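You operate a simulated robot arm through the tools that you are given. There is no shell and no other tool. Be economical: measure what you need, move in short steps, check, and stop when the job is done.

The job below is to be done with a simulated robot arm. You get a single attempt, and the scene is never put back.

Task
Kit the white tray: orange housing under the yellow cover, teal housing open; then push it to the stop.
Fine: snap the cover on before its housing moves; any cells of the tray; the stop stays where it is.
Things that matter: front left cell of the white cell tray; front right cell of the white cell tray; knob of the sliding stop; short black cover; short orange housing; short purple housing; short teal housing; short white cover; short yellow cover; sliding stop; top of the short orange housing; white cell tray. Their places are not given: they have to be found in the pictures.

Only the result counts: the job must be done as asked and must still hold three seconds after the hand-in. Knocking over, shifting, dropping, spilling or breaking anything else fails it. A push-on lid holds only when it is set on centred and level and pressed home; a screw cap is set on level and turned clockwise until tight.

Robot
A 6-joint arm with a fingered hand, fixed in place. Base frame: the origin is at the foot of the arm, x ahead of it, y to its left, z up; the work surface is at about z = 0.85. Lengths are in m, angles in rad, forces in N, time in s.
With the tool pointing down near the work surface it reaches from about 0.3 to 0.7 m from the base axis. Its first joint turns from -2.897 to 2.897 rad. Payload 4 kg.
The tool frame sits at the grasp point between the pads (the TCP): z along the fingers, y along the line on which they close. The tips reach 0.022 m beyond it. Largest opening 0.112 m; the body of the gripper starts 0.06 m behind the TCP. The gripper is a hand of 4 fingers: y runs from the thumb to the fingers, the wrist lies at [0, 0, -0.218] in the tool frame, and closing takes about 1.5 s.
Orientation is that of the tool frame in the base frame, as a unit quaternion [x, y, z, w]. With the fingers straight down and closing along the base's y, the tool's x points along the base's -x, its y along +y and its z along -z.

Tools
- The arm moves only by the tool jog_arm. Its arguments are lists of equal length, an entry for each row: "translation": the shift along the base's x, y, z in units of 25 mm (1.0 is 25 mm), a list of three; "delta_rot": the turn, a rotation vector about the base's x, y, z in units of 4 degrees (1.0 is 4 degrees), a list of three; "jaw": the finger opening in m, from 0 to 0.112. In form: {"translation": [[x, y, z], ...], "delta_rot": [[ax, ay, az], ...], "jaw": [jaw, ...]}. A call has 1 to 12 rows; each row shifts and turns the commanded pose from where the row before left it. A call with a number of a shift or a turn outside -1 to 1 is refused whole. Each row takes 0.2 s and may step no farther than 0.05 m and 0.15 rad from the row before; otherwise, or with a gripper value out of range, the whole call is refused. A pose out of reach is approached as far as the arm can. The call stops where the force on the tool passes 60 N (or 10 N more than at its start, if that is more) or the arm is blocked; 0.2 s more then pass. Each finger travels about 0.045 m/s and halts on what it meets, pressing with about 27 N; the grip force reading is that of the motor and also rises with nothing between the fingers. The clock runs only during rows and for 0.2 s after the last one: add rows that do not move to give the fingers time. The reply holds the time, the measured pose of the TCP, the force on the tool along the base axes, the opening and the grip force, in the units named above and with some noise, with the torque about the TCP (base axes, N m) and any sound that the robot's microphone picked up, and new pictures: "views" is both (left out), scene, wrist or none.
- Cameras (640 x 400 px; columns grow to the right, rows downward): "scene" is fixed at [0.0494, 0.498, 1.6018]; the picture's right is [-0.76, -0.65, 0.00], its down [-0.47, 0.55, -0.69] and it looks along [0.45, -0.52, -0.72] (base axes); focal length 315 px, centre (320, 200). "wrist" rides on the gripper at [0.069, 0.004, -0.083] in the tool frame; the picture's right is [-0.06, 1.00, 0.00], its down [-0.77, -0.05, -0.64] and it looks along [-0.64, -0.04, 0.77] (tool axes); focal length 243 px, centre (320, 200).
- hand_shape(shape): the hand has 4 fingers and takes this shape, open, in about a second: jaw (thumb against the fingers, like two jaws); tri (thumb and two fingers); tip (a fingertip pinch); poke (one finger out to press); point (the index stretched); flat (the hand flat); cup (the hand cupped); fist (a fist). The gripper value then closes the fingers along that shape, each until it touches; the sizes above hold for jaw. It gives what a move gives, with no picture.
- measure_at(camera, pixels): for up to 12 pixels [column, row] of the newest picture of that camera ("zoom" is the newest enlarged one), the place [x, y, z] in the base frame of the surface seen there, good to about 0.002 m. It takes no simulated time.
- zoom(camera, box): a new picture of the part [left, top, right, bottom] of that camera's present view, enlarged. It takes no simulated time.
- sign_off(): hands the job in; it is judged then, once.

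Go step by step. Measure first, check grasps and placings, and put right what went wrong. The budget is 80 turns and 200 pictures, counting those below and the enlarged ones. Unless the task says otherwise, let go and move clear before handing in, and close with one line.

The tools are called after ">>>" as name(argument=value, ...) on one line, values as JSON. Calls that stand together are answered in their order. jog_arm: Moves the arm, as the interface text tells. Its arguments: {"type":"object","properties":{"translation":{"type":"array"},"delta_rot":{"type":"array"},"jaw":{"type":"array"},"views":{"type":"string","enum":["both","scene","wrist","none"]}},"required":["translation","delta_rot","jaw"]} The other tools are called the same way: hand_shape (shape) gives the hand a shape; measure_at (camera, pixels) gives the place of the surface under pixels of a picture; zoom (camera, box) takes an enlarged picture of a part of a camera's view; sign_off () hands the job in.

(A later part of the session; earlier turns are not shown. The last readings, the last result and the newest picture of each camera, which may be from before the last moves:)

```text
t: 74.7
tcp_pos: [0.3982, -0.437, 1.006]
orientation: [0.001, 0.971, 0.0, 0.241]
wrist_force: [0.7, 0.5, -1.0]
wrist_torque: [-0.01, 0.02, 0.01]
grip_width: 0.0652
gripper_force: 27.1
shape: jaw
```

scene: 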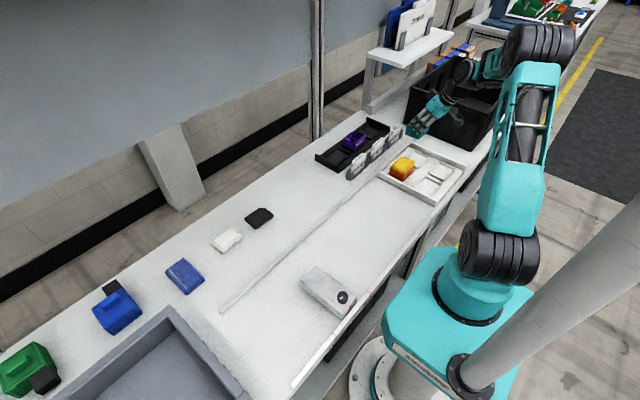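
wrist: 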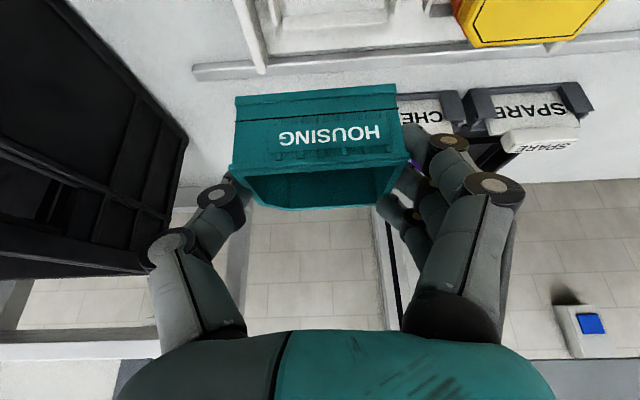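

Carry is going well. I'll continue to above the target cell and measure the held housing there.

>>> jog_arm(translation=[[-1, 0.1, 0], [-1, 0.1, 0], [-1, 0.1, 0], [-1, 0.1, 0], [-0.9, 0, -0.6], [0, 0, -0.8], [0, 0, 0], [0, 0, 0]], delta_rot=[[0, 0, 0], [0, 0, 0], [0, 0, 0], [0, 0, 0], [0, 0, 0], [0, 0, 0], [0, 0, 0], [0, 0, 0]], jaw=[0.06, 0.06, 0.06, 0.06, 0.06, 0.06, 0.06, 0.06])

>>> measure_at(camera="wrist", pixels=[[235, 168], [405, 158], [320, 164], [240, 99], [393, 88], [320, 95], [238, 120], [398, 110], [290, 205], [380, 202]])

>>> zoom(camera="scene", box=[375, 120, 475, 205])

>>> zoom(camera="wrist", box=[180, 0, 500, 200])

```text
t: 76.5
tcp_pos: [0.2769, -0.4278, 0.9692]
orientation: [0.001, 0.97, 0.0, 0.241]
wrist_force: [-0.4, -0.9, -1.2]
wrist_torque: [0.03, 0.01, 0.0]
grip_width: 0.0654
gripper_force: 27.5
shape: jaw
```

scene: 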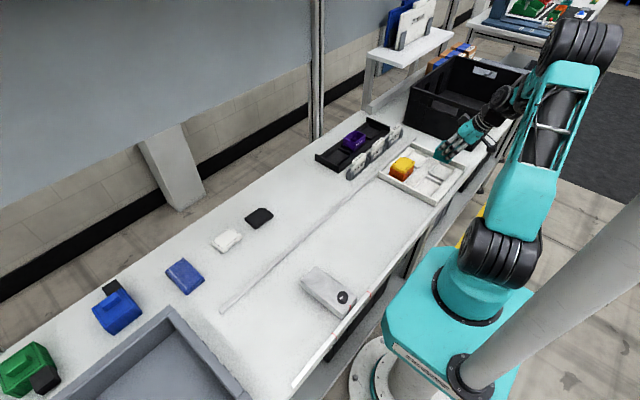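
wrist: 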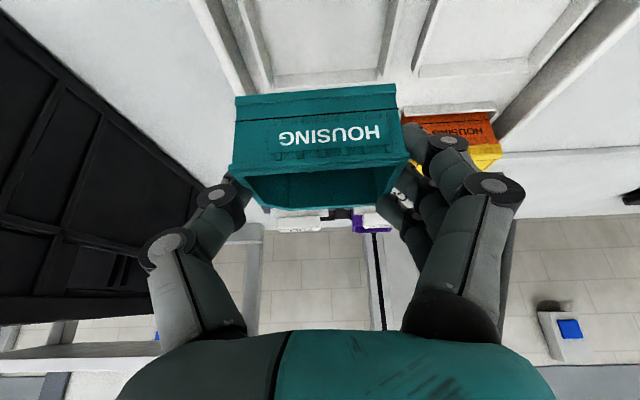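

```text
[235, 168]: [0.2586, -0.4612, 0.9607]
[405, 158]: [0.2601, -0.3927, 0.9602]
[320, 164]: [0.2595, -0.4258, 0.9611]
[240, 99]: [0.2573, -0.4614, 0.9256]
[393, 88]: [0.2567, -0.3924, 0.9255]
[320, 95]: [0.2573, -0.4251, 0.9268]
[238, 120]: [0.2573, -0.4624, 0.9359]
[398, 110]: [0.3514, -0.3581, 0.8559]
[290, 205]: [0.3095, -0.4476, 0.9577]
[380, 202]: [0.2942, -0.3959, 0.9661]
```

```text
4.71 times, centred on (425, 162) of scene
```

zoom: 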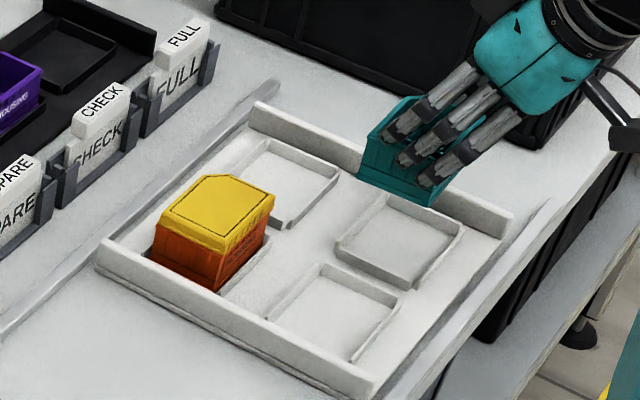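

```text
2.00 times, centred on (340, 100) of wrist
```

zoom: 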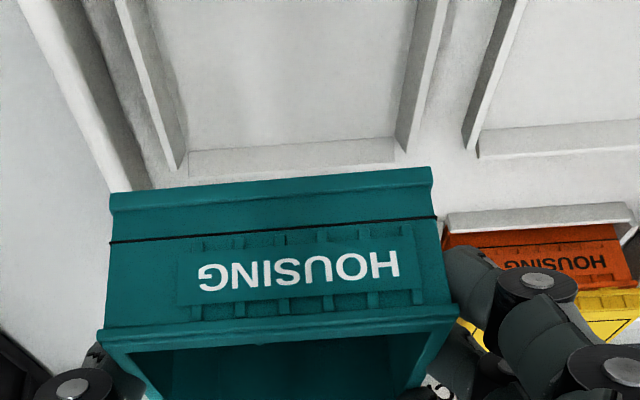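

The housing is at about centre (0.2835, -0.427). I'll measure the target cell's walls in this view and check level using the rim.

>>> measure_at(camera="zoom", pixels=[[182, 120], [188, 145], [398, 130], [405, 110], [290, 143], [290, 150], [290, 165], [250, 60], [110, 335], [450, 315], [118, 355], [432, 335]])

>>> measure_at(camera="scene", pixels=[[407.5, 141], [411, 140], [402, 163], [417, 171], [403, 157]])

>>> zoom(camera="scene", box=[395, 130, 455, 175])

```text
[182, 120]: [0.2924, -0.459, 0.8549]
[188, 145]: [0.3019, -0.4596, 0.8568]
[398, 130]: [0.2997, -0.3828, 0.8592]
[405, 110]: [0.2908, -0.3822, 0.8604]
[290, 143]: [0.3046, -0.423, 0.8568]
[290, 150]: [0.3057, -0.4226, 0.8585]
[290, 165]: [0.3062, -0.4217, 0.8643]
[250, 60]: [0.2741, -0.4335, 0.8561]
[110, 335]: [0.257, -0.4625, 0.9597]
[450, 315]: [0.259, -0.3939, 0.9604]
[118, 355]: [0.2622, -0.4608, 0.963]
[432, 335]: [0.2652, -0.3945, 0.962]
```

```text
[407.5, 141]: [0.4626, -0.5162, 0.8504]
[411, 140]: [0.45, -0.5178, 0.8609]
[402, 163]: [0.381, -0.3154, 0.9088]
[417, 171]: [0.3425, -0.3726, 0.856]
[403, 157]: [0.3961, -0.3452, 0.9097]
```

```text
8.89 times, centred on (425, 152) of scene
```

zoom: 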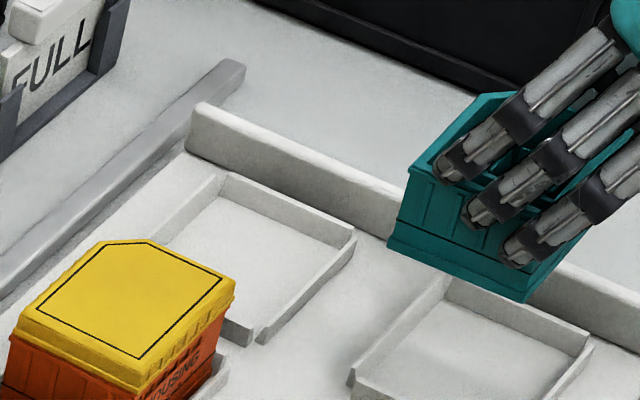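

I'll check the bottom corners' heights for level about y in this zoom.

>>> measure_at(camera="zoom", pixels=[[391, 240], [400, 245], [440, 262], [480, 280], [515, 295], [410, 170], [425, 180], [450, 255], [500, 277], [470, 98], [480, 96]])

```text
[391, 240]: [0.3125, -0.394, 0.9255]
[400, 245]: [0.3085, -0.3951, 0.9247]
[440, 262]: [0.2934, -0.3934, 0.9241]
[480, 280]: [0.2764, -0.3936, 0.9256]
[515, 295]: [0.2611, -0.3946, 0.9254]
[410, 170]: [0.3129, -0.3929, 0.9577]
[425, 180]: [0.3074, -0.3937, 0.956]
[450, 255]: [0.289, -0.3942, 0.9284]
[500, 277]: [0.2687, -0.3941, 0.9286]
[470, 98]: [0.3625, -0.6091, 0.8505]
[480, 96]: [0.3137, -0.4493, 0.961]
```

It's level (bottom corners ≈0.925 at both ends). Shifting by (-0.0105, +0.006) centres it over the cell; I'll lower to about 1 cm above the walls and check.

>>> jog_arm(translation=[[-0.42, 0.24, 0], [0, 0, -0.7], [0, 0, -0.8], [0, 0, 0], [0, 0, 0]], delta_rot=[[0, 0, 0], [0, 0, 0], [0, 0, 0], [0, 0, 0], [0, 0, 0]], jaw=[0.06, 0.06, 0.06, 0.06, 0.06])

>>> zoom(camera="scene", box=[395, 130, 475, 190])

>>> zoom(camera="wrist", box=[180, 20, 500, 220])

>>> measure_at(camera="wrist", pixels=[[240, 99], [393, 88], [320, 95], [238, 120], [235, 168], [405, 158], [225, 80], [405, 75], [320, 80], [320, 70]])

```text
t: 77.7
tcp_pos: [0.2652, -0.4215, 0.9325]
orientation: [0.002, 0.971, -0.001, 0.241]
wrist_force: [-0.6, 0.5, -0.9]
wrist_torque: [0.02, 0.02, 0.0]
grip_width: 0.0653
gripper_force: 26.8
shape: jaw
```

scene: 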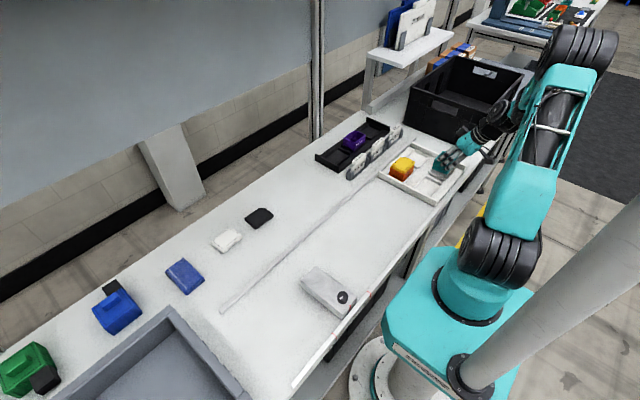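
wrist: 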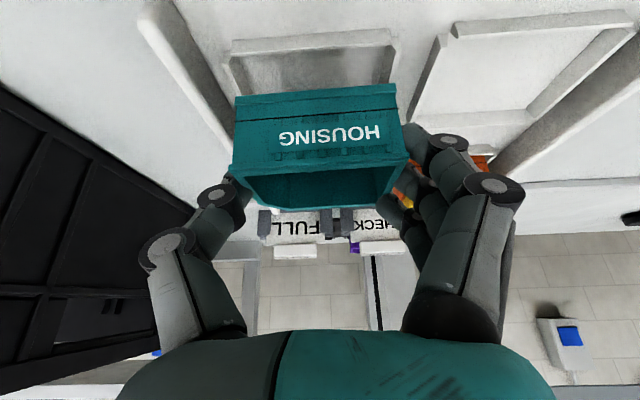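

```text
6.67 times, centred on (435, 160) of scene
```

zoom: 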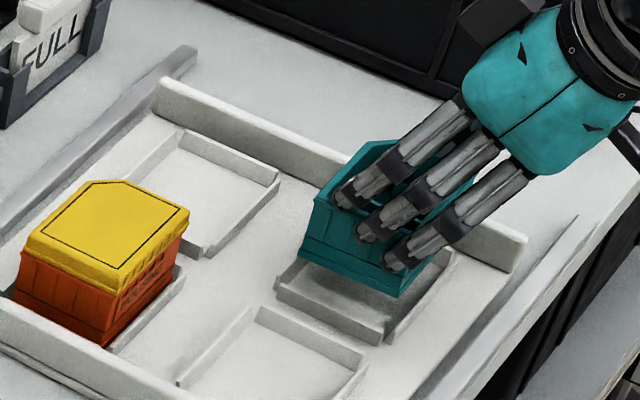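

```text
2.00 times, centred on (340, 120) of wrist
```

zoom: 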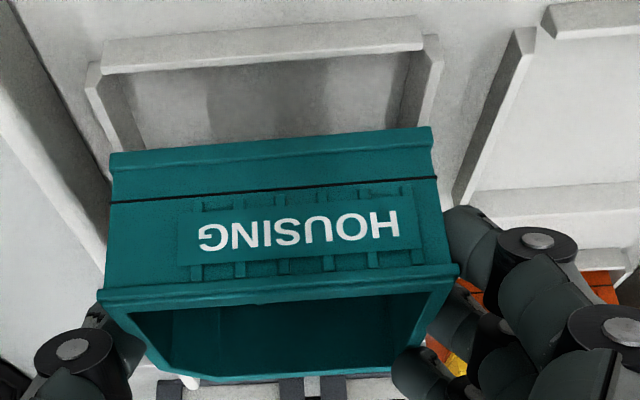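

```text
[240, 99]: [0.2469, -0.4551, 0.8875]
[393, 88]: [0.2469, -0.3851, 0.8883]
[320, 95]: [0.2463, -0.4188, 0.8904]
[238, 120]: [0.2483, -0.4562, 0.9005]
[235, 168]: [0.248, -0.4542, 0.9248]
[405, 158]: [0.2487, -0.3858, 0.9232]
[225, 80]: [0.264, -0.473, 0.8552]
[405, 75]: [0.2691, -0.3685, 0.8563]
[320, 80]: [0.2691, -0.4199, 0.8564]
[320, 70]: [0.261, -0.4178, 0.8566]
```

Y is well centred (-0.420 vs -0.421). I'll check the front wall (−x) of the cell against the housing's front face at x=0.2465.

>>> measure_at(camera="zoom", pixels=[[260, 50], [260, 62], [260, 68], [260, 75], [260, 85], [120, 90], [130, 110], [410, 90], [418, 75], [112, 75], [260, 140]])

>>> zoom(camera="scene", box=[422, 145, 462, 175])

>>> measure_at(camera="zoom", pixels=[[145, 190], [300, 260], [110, 195], [120, 215], [60, 210], [260, 300], [285, 280], [350, 290], [330, 260]])

```text
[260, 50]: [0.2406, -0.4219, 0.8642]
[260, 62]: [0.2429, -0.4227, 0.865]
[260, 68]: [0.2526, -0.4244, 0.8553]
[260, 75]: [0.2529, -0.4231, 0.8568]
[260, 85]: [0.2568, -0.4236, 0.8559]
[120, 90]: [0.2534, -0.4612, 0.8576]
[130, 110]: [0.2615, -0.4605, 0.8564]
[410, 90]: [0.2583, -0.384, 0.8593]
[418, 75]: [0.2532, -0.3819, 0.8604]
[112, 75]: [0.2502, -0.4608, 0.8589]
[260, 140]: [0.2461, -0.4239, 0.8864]
```

```text
13.33 times, centred on (442, 160) of scene
```

zoom: 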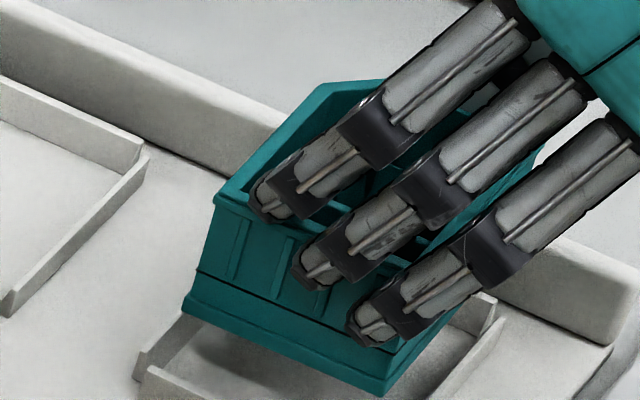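

```text
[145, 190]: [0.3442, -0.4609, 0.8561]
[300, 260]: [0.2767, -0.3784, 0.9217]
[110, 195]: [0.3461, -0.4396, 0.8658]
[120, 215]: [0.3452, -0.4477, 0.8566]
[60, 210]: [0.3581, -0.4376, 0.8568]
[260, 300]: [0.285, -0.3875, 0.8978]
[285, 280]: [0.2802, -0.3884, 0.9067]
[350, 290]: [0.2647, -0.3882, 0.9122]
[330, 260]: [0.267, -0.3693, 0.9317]
```

Centred in both axes with about 2–3 mm clearance. Lowering into the cell.

>>> jog_arm(translation=[[0, 0, -0.4], [0, 0, -0.4], [0, 0, -0.15], [0, 0, -0.1], [0, 0, -0.06], [0, 0, 0], [0, 0, 0]], delta_rot=[[0, 0, 0], [0, 0, 0], [0, 0, 0], [0, 0, 0], [0, 0, 0], [0, 0, 0], [0, 0, 0]], jaw=[0.06, 0.06, 0.06, 0.06, 0.06, 0.06, 0.06])

>>> measure_at(camera="wrist", pixels=[[240, 99], [393, 88], [320, 95], [238, 120], [235, 168], [405, 158], [225, 80], [405, 75], [320, 80], [320, 70]])

>>> zoom(camera="scene", box=[395, 130, 475, 190])

>>> zoom(camera="wrist", box=[180, 20, 500, 220])

```text
t: 79.3
tcp_pos: [0.2654, -0.4237, 0.906]
orientation: [0.002, 0.971, -0.001, 0.241]
wrist_force: [-2.0, -0.3, 7.4]
wrist_torque: [0.3, -0.16, 0.07]
grip_width: 0.0653
gripper_force: 26.9
shape: jaw
```

scene: 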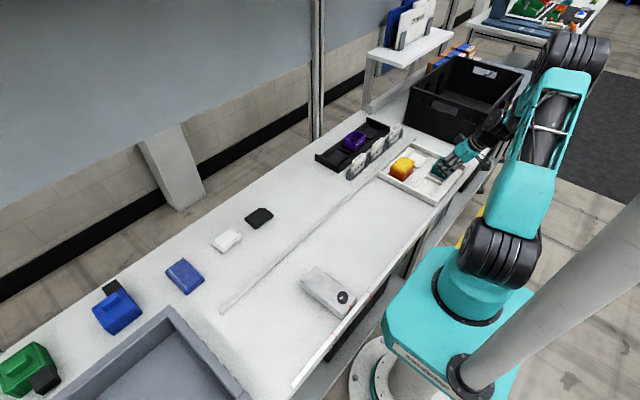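
wrist: 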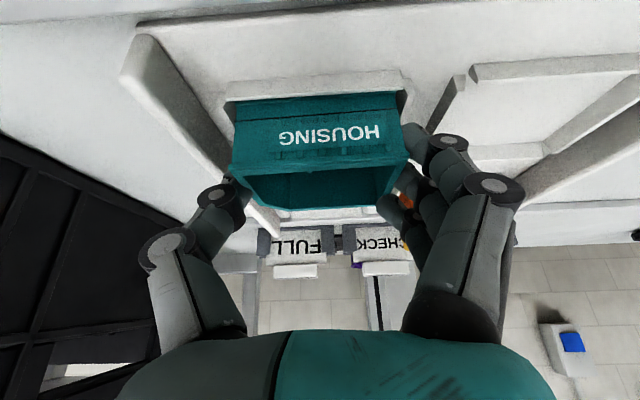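

```text
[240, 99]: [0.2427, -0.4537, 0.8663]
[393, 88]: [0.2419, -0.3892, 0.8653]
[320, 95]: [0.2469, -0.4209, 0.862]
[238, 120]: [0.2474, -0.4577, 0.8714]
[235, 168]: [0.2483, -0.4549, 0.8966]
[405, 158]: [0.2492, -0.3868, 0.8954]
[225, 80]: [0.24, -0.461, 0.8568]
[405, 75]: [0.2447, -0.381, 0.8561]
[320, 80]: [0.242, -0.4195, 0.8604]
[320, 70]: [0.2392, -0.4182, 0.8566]
```

```text
6.67 times, centred on (435, 160) of scene
```

zoom: 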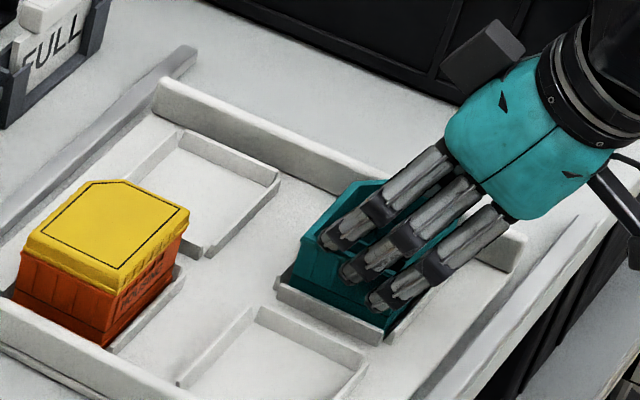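

```text
2.00 times, centred on (340, 120) of wrist
```

zoom: 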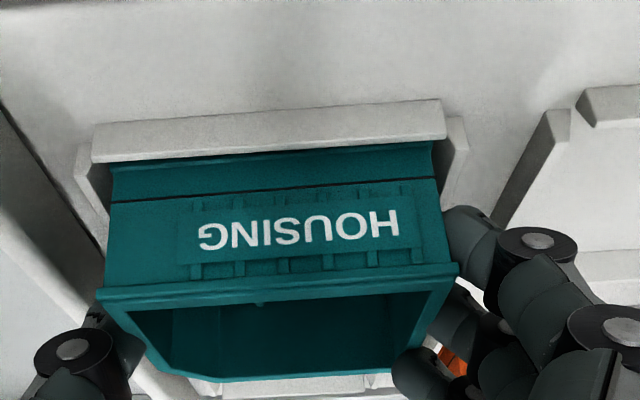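

The teal housing is down inside the cell, rim ≈0.896 and level. I'll release and lift away.

>>> jog_arm(translation=[[0, 0, 0], [0, 0, 0], [0, 0, 0], [0, 0, 0.4], [0, 0, 0.8], [0, 0, 1], [0, 0, 1], [0, 0, 1], [0, 0, 0]], delta_rot=[[0, 0, 0], [0, 0, 0], [0, 0, 0], [0, 0, 0], [0, 0, 0], [0, 0, 0], [0, 0, 0], [0, 0, 0], [0, 0, 0]], jaw=[0.072, 0.08, 0.082, 0.082, 0.084, 0.084, 0.084, 0.084, 0.084])

>>> zoom(camera="scene", box=[375, 115, 475, 205])

```text
t: 81.3
tcp_pos: [0.2658, -0.4224, 1.0121]
orientation: [0.001, 0.971, 0.001, 0.241]
wrist_force: [0.3, 0.2, 0.5]
wrist_torque: [-0.02, -0.03, 0.01]
grip_width: 0.0837
gripper_force: 0.0
shape: jaw
```

scene: 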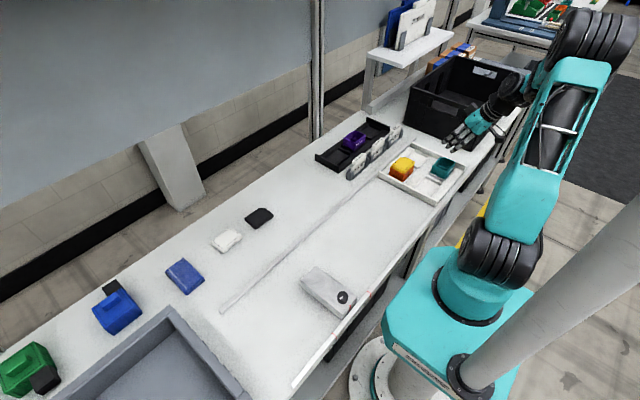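
wrist: 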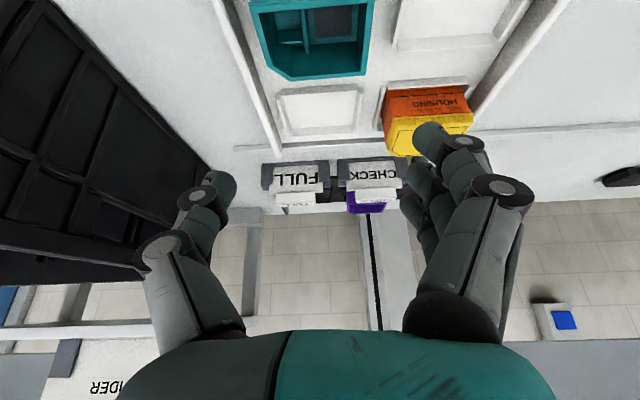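

```text
4.44 times, centred on (425, 160) of scene
```

zoom: 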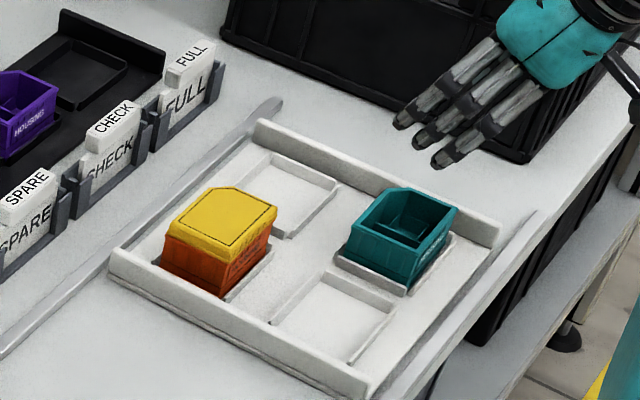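

Both housings are placed: orange with its yellow cover, teal open. Now I'll bring the hand back to vertical, close the fingers, and move to the gap behind the tray (y≈-0.53).

>>> jog_arm(translation=[[0, 0, 0.2], [0, 0, 0], [0, 0, 0], [0, 0, 0], [0, 0, 0], [0, 0, 0], [0, 0, 0], [0.6, -1, 0], [0.6, -1, 0], [0.6, -1, 0], [0.6, -1, 0], [0, 0, 0]], delta_rot=[[0, 1, 0], [0, 1, 0], [0, 1, 0], [0, 1, 0], [0, 1, 0], [0, 1, 0], [0, 0.98, 0], [0, 0, 0], [0, 0, 0], [0, 0, 0], [0, 0, 0], [0, 0, 0]], jaw=[0.07, 0.05, 0.03, 0.01, 0, 0, 0, 0, 0, 0, 0, 0])

>>> zoom(camera="scene", box=[375, 85, 495, 205])

```text
t: 83.9
tcp_pos: [0.3263, -0.5235, 1.0202]
orientation: [0.002, 1.0, 0.0, 0.0]
wrist_force: [0.2, 0.3, 0.3]
wrist_torque: [-0.03, -0.02, -0.05]
grip_width: 0.0
gripper_force: 27.0
shape: jaw
```

scene: 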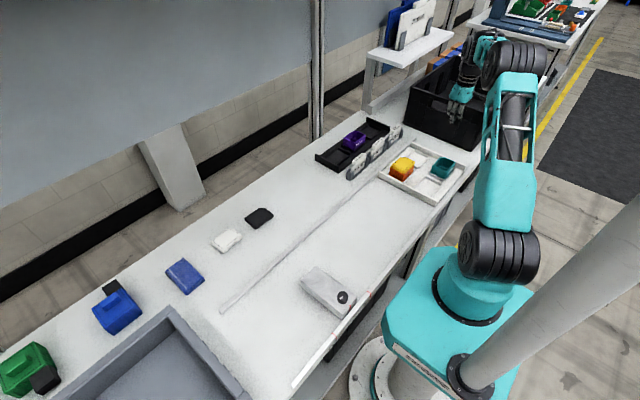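
wrist: 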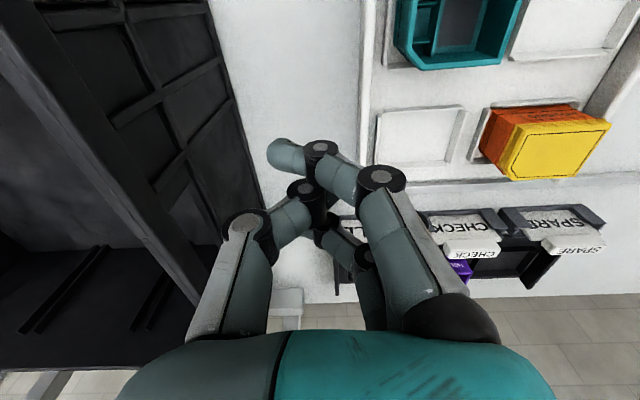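

```text
3.33 times, centred on (435, 145) of scene
```

zoom: 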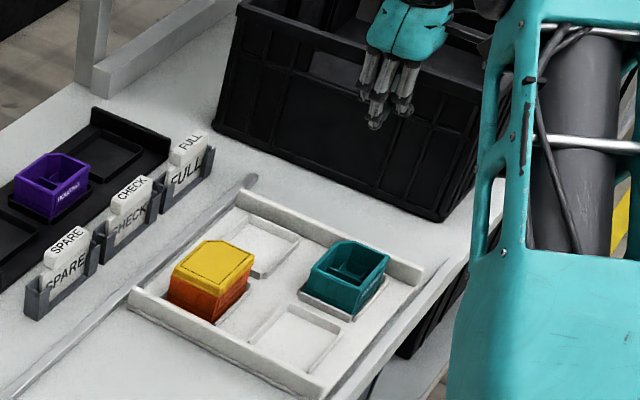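

The fingers are closed but curl toward the thumb. I'll measure which part protrudes most toward +y and how low it is.

>>> measure_at(camera="wrist", pixels=[[280, 152], [320, 148], [345, 175], [385, 178], [400, 190], [410, 215], [445, 285], [300, 188], [265, 222], [375, 255], [230, 110], [80, 140]])

>>> zoom(camera="scene", box=[430, 70, 490, 130])

>>> measure_at(camera="zoom", pixels=[[175, 320], [200, 290], [240, 270], [200, 220], [290, 265], [310, 230], [180, 345], [230, 330], [270, 300]])

```text
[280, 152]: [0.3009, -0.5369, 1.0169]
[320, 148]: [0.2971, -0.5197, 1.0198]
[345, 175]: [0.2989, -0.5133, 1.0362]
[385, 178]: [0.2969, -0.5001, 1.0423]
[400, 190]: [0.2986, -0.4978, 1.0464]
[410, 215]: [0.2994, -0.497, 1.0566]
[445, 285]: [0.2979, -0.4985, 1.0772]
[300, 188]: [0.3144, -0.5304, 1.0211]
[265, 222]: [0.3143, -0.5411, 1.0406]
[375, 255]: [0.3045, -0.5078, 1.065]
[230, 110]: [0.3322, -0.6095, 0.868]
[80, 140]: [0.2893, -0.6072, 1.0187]
```

```text
6.67 times, centred on (460, 100) of scene
```

zoom: 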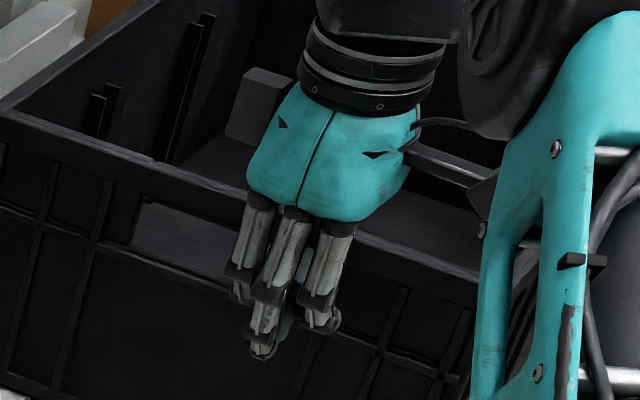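

```text
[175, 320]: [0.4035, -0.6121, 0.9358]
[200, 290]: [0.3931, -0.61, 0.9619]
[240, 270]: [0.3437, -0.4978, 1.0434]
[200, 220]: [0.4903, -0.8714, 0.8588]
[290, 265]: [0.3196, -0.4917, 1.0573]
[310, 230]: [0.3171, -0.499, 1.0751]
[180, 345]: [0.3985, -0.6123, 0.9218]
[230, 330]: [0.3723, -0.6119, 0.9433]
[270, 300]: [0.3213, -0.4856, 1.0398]
```

With the jaw closed the finger faces slope, which is poor for pushing the low wall. I'll try the flat hand shape to get straight vertical fingers.

>>> hand_shape(shape="flat")

>>> jog_arm(translation=[[0, 0, 0]], delta_rot=[[0, 0, 0]], jaw=[0.112])

>>> zoom(camera="scene", box=[420, 70, 500, 150])

```text
t: 84.8
tcp_pos: [0.325, -0.5225, 1.0191]
orientation: [0.002, 1.0, -0.001, 0.0]
wrist_force: [0.0, -0.7, 0.6]
wrist_torque: [-0.04, -0.01, -0.01]
grip_width: 0.1057
gripper_force: 0.0
shape: flat
```

```text
t: 85.2
tcp_pos: [0.3259, -0.5241, 1.0186]
orientation: [0.002, 1.0, -0.001, 0.0]
wrist_force: [0.1, 0.4, -0.1]
wrist_torque: [0.0, -0.02, 0.03]
grip_width: 0.1056
gripper_force: 0.0
shape: flat
```

scene: 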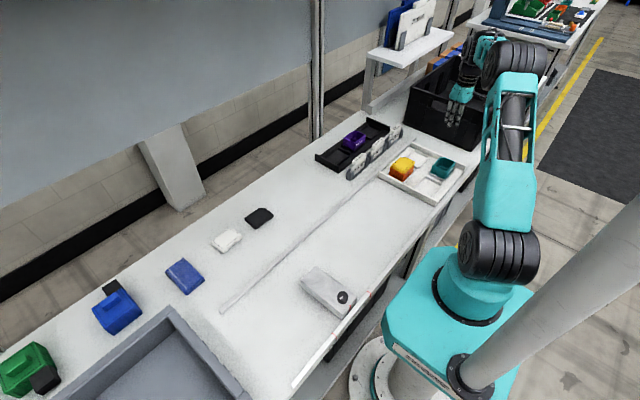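
wrist: 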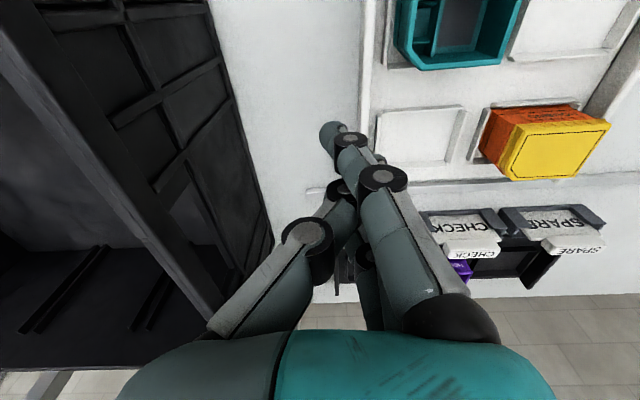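

```text
5.00 times, centred on (460, 110) of scene
```

zoom: 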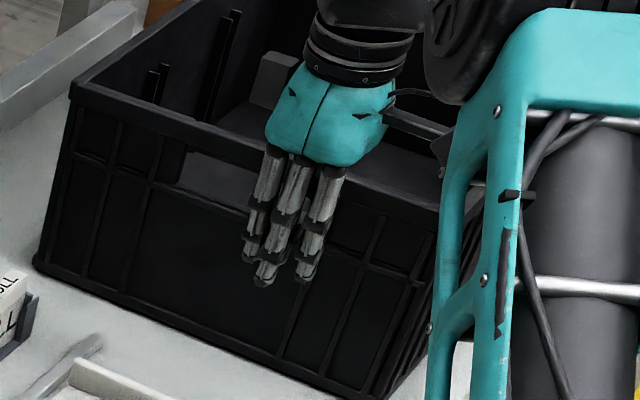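

The fingers are now straight and more vertical. I'll measure their tips and knuckles.

>>> measure_at(camera="wrist", pixels=[[328, 135], [345, 132], [362, 145], [385, 178], [403, 185], [425, 230], [310, 235], [290, 270]])

>>> measure_at(camera="zoom", pixels=[[262, 270], [262, 283], [250, 250], [275, 235], [285, 205], [305, 265], [303, 280], [313, 235], [250, 260]])

```text
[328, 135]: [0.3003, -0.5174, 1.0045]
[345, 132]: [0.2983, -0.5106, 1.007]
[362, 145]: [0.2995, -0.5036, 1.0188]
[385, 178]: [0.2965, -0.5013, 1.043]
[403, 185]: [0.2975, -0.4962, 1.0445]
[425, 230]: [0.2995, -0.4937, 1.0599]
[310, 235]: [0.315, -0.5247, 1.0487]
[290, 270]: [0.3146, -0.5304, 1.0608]
```

```text
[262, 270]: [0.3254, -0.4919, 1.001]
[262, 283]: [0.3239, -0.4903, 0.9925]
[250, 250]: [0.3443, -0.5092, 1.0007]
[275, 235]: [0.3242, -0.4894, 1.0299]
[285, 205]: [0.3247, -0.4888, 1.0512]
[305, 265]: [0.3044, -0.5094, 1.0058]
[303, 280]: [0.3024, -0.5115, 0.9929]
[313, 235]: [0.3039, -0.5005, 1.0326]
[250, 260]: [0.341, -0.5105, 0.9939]
```

The middle finger hangs vertically with its +y face at TCP+0.033 and its tip 0.028 below the TCP. I'll descend behind the tray to TCP z≈0.887.

>>> jog_arm(translation=[[0, -0.25, -0.5], [0, 0, -1], [0, 0, -1], [0, 0, -1], [0, 0, -1], [0, 0, -0.6], [0, 0, -0.1], [0, 0, 0]], delta_rot=[[0, 0, 0], [0, 0, 0], [0, 0, 0], [0, 0, 0], [0, 0, 0], [0, 0, 0], [0, 0, 0], [0, 0, 0]], jaw=[0.112, 0.112, 0.112, 0.112, 0.112, 0.112, 0.112, 0.112])

>>> zoom(camera="scene", box=[390, 110, 490, 200])

```text
t: 87.0
tcp_pos: [0.327, -0.5287, 0.8863]
orientation: [0.003, 1.0, -0.002, 0.0]
wrist_force: [-0.2, -1.0, -1.1]
wrist_torque: [0.0, -0.02, 0.01]
grip_width: 0.106
gripper_force: 0.1
shape: flat
```

scene: 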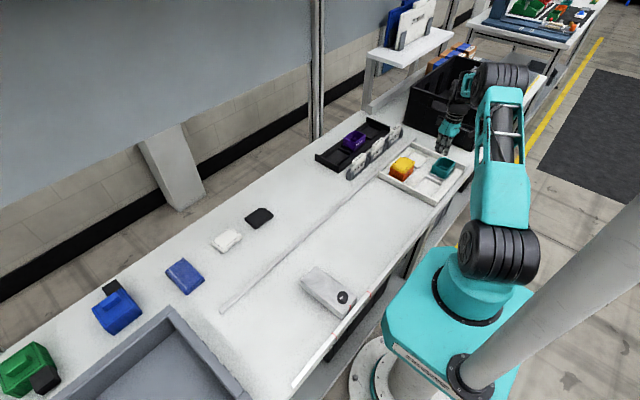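
wrist: 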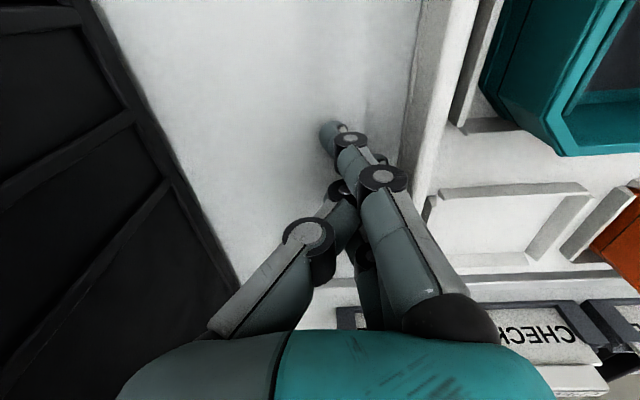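

```text
4.44 times, centred on (440, 155) of scene
```

zoom: 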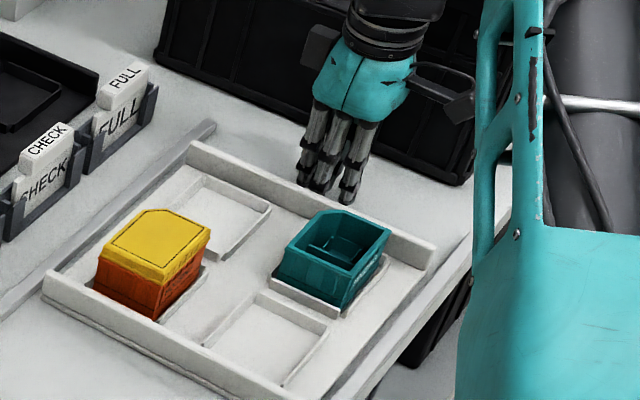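

In position behind the tray's rear wall. I'll start pushing in +y gently.

>>> jog_arm(translation=[[0, 0.3, 0], [0, 0.3, 0], [0, 0.3, 0], [0, 0.4, 0], [0, 0.4, 0], [0, 0.4, 0], [0, 0.4, 0], [0, 0, 0]], delta_rot=[[0, 0, 0], [0, 0, 0], [0, 0, 0], [0, 0, 0], [0, 0, 0], [0, 0, 0], [0, 0, 0], [0, 0, 0]], jaw=[0.112, 0.112, 0.112, 0.112, 0.112, 0.112, 0.112, 0.112])

>>> zoom(camera="scene", box=[370, 110, 490, 220])

```text
t: 88.8
tcp_pos: [0.3261, -0.4638, 0.8852]
orientation: [0.002, 1.0, 0.0, 0.0]
wrist_force: [-0.6, -0.7, -1.2]
wrist_torque: [-0.04, 0.02, 0.0]
grip_width: 0.1059
gripper_force: 0.0
shape: flat
```

scene: 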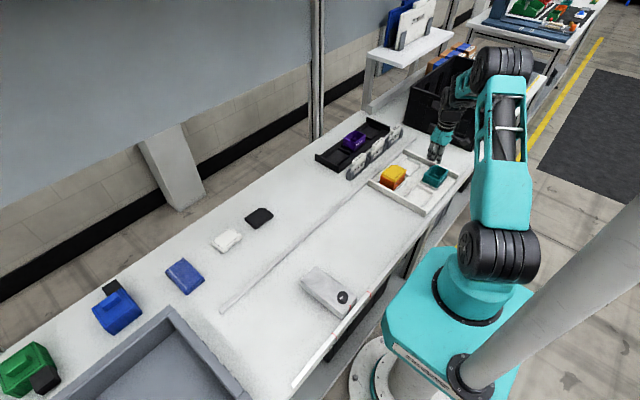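
wrist: 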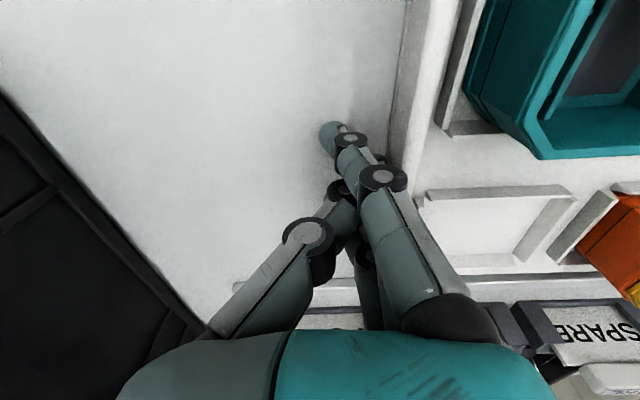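

```text
3.64 times, centred on (430, 165) of scene
```

zoom: 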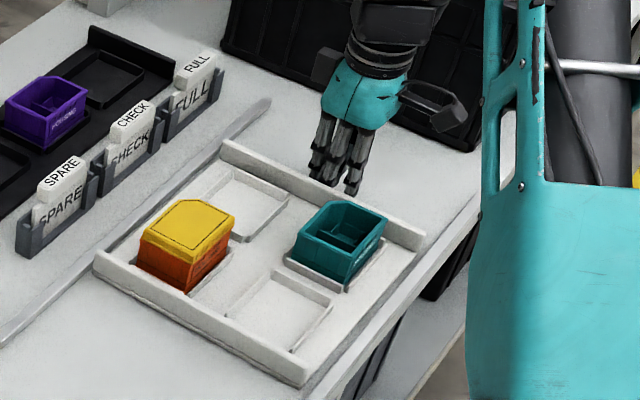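

The tray slides smoothly. I'll measure the stop's face and the tray's front wall to compute the remaining distance.

>>> zoom(camera="scene", box=[280, 250, 380, 325])

>>> measure_at(camera="zoom", pixels=[[250, 92], [300, 125], [350, 160], [420, 212], [250, 86], [300, 118], [460, 243], [170, 165], [380, 335], [165, 195]])

>>> measure_at(camera="scene", pixels=[[372, 181], [400, 196], [427, 210], [425, 214], [392, 178], [385, 174], [435, 177]])

```text
5.33 times, centred on (330, 288) of scene
```

zoom: 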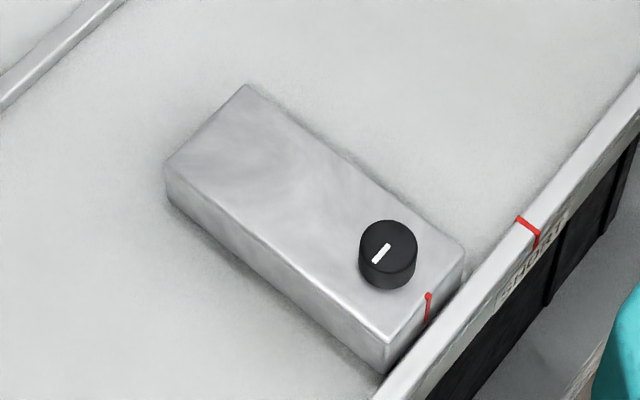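

```text
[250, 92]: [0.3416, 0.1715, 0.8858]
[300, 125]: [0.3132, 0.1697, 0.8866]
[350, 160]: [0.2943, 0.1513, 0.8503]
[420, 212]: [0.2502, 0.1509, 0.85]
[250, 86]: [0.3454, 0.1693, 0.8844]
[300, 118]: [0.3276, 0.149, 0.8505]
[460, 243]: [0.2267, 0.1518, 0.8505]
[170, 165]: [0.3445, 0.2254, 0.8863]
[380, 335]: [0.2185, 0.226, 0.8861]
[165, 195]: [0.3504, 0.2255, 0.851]
```

```text
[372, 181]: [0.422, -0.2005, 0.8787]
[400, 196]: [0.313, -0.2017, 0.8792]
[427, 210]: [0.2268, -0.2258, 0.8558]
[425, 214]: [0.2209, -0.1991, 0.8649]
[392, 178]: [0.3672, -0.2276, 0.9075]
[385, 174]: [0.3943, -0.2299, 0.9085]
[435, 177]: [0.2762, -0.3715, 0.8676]
```

The stop face is at y=0.1695 and the tray front at y≈-0.1985, so about 0.368 m remain. I'll continue pushing in stages.

>>> jog_arm(translation=[[0, 0.4, 0], [0, 0.6, 0], [0, 0.6, 0], [0, 0.6, 0], [0, 0.6, 0], [0, 0.6, 0], [0, 0.6, 0], [0, 0.6, 0], [0, 0.6, 0], [0, 0.6, 0], [0, 0.6, 0], [0, 0.4, 0]], delta_rot=[[0, 0, 0], [0, 0, 0], [0, 0, 0], [0, 0, 0], [0, 0, 0], [0, 0, 0], [0, 0, 0], [0, 0, 0], [0, 0, 0], [0, 0, 0], [0, 0, 0], [0, 0, 0]], jaw=[0.112, 0.112, 0.112, 0.112, 0.112, 0.112, 0.112, 0.112, 0.112, 0.112, 0.112, 0.112])

>>> measure_at(camera="wrist", pixels=[[390, 120], [405, 60], [350, 140]])

```text
t: 91.4
tcp_pos: [0.3249, -0.2947, 0.8867]
orientation: [0.001, 1.0, -0.001, 0.0]
wrist_force: [-1.1, -0.7, -0.5]
wrist_torque: [0.01, -0.03, 0.03]
grip_width: 0.1056
gripper_force: 0.1
shape: flat
```

scene: 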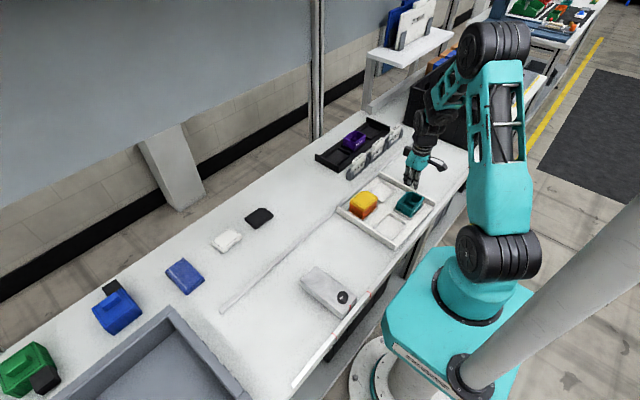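
wrist: 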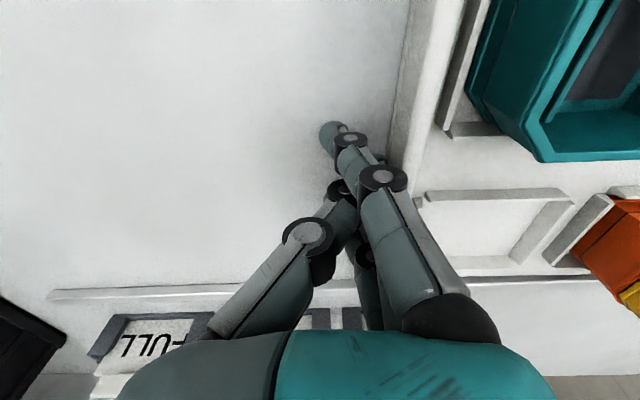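

```text
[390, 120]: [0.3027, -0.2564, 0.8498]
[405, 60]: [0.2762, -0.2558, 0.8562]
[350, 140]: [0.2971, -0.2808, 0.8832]
```

Sliding fine with about 0.2 m left. I'll push another 0.165 m and stop short of the stop.

>>> jog_arm(translation=[[0, 0.5, 0], [0, 0.6, 0], [0, 0.6, 0], [0, 0.6, 0], [0, 0.6, 0], [0, 0.6, 0], [0, 0.6, 0], [0, 0.6, 0], [0, 0.6, 0], [0, 0.6, 0], [0, 0.4, 0], [0, 0.3, 0]], delta_rot=[[0, 0, 0], [0, 0, 0], [0, 0, 0], [0, 0, 0], [0, 0, 0], [0, 0, 0], [0, 0, 0], [0, 0, 0], [0, 0, 0], [0, 0, 0], [0, 0, 0], [0, 0, 0]], jaw=[0.112, 0.112, 0.112, 0.112, 0.112, 0.112, 0.112, 0.112, 0.112, 0.112, 0.112, 0.112])

>>> zoom(camera="scene", box=[280, 190, 420, 320])

```text
t: 94.0
tcp_pos: [0.3249, -0.1302, 0.8858]
orientation: [0.001, 1.0, -0.001, 0.0]
wrist_force: [-0.2, -0.9, -0.6]
wrist_torque: [-0.03, 0.02, -0.03]
grip_width: 0.1058
gripper_force: 0.2
shape: flat
```

scene: 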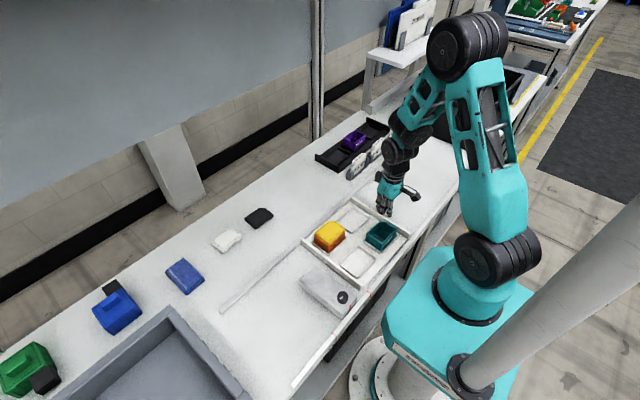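
wrist: 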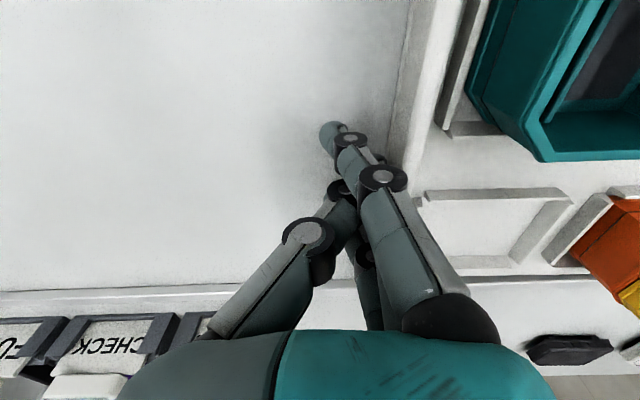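

```text
3.08 times, centred on (350, 255) of scene
5 turns are left
```

zoom: 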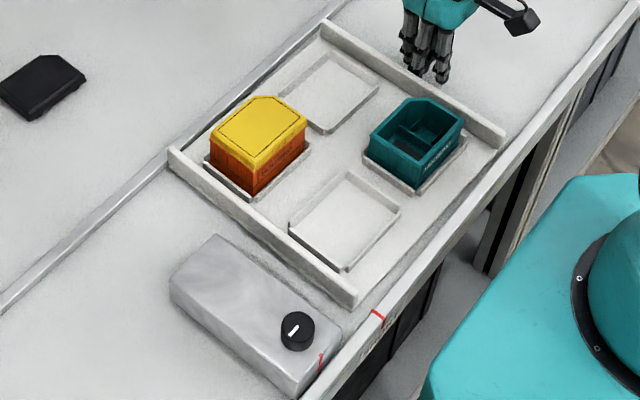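

Only 5 turns are left. About 34 mm should remain, so I'll push 28 mm slowly and measure the gap in the same turn.

>>> jog_arm(translation=[[0, 0.3, 0], [0, 0.3, 0], [0, 0.2, 0], [0, 0.16, 0], [0, 0.16, 0], [0, 0, 0]], delta_rot=[[0, 0, 0], [0, 0, 0], [0, 0, 0], [0, 0, 0], [0, 0, 0], [0, 0, 0]], jaw=[0.112, 0.112, 0.112, 0.112, 0.112, 0.112], views="scene")

>>> zoom(camera="scene", box=[300, 230, 370, 310])

>>> measure_at(camera="scene", pixels=[[311, 246], [320, 252], [330, 259], [340, 266], [350, 273], [316, 258], [325, 264], [335, 271], [318, 268], [325, 273], [335, 281], [345, 288]])

```text
t: 95.4
tcp_pos: [0.3238, -0.1032, 0.8861]
orientation: [0.002, 1.0, -0.001, 0.0]
wrist_force: [0.2, -2.0, -0.2]
wrist_torque: [-0.04, 0.0, 0.0]
grip_width: 0.1058
gripper_force: 0.0
shape: flat
```

scene: 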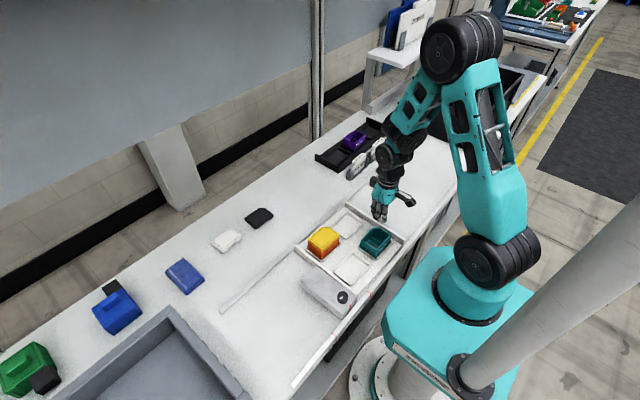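

```text
5.00 times, centred on (335, 270) of scene
```

zoom: 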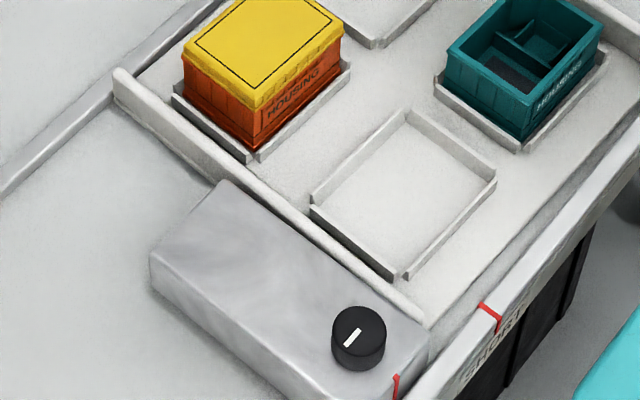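

```text
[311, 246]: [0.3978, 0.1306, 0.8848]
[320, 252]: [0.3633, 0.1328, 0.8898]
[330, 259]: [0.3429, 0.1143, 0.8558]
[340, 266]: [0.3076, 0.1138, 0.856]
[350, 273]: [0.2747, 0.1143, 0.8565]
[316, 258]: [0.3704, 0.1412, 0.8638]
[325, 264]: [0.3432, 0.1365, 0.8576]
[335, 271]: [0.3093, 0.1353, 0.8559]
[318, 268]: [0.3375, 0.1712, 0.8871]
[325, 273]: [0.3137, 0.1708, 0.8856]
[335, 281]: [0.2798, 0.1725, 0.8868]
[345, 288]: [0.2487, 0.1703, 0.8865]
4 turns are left
```

The gap is roughly 5–8 mm. I'll creep 4 mm, then 2 mm more, reading force and position each time.

>>> jog_arm(translation=[[0, 0.05, 0], [0, 0.05, 0], [0, 0.05, 0], [0, 0, 0]], delta_rot=[[0, 0, 0], [0, 0, 0], [0, 0, 0], [0, 0, 0]], jaw=[0.112, 0.112, 0.112, 0.112], views="none")

>>> jog_arm(translation=[[0, 0.05, 0], [0, 0.05, 0], [0, 0, 0]], delta_rot=[[0, 0, 0], [0, 0, 0], [0, 0, 0]], jaw=[0.112, 0.112, 0.112], views="scene")

>>> zoom(camera="scene", box=[320, 255, 360, 300])

>>> measure_at(camera="zoom", pixels=[[60, 60], [80, 70], [100, 90], [120, 100], [200, 160], [220, 150], [240, 170], [200, 180], [300, 220], [320, 210], [340, 230], [100, 120]])

>>> measure_at(camera="scene", pixels=[[310, 246], [312, 248], [314, 249], [315, 252], [318, 268], [325, 273], [345, 288], [305, 284], [326, 302]])

```text
t: 96.4
tcp_pos: [0.3251, -0.099, 0.8854]
orientation: [0.001, 1.0, 0.0, 0.0]
wrist_force: [0.8, -3.6, 1.2]
wrist_torque: [0.03, -0.01, -0.05]
grip_width: 0.1058
gripper_force: 0.1
shape: flat
```

```text
t: 97.2
tcp_pos: [0.3244, -0.0975, 0.8858]
orientation: [0.001, 1.0, -0.001, 0.0]
wrist_force: [1.1, -3.7, 0.3]
wrist_torque: [0.01, 0.0, -0.04]
grip_width: 0.1057
gripper_force: 0.0
shape: flat
```

scene: 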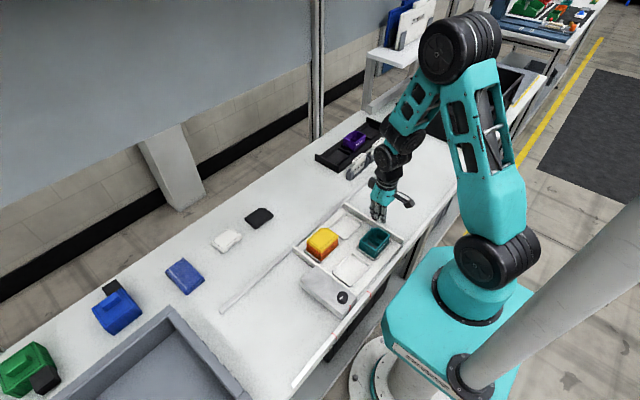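

```text
8.89 times, centred on (340, 278) of scene
```

zoom: 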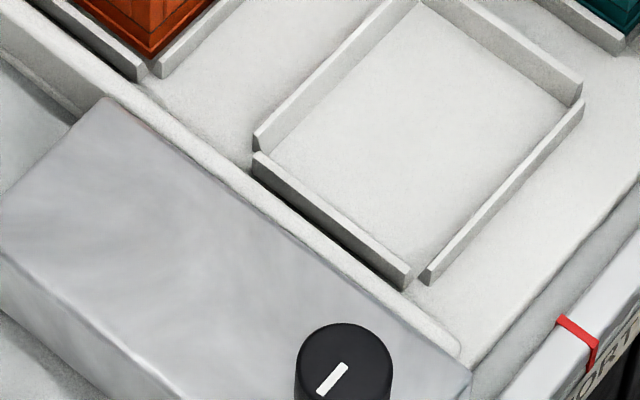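

```text
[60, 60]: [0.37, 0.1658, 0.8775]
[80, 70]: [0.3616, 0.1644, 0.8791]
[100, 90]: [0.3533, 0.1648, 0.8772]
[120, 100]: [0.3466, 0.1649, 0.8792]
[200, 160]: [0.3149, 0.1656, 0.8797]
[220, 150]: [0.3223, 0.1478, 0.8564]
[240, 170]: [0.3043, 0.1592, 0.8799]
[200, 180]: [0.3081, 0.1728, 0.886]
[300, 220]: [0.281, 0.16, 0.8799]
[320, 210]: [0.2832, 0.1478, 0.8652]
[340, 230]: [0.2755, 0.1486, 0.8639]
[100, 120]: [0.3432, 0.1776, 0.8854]
```

```text
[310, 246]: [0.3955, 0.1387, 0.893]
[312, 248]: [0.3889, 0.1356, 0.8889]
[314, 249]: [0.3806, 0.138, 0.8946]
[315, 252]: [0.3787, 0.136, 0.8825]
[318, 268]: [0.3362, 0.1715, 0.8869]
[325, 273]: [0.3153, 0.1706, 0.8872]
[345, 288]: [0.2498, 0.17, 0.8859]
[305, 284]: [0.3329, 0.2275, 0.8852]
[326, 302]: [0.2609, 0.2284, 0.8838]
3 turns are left
```

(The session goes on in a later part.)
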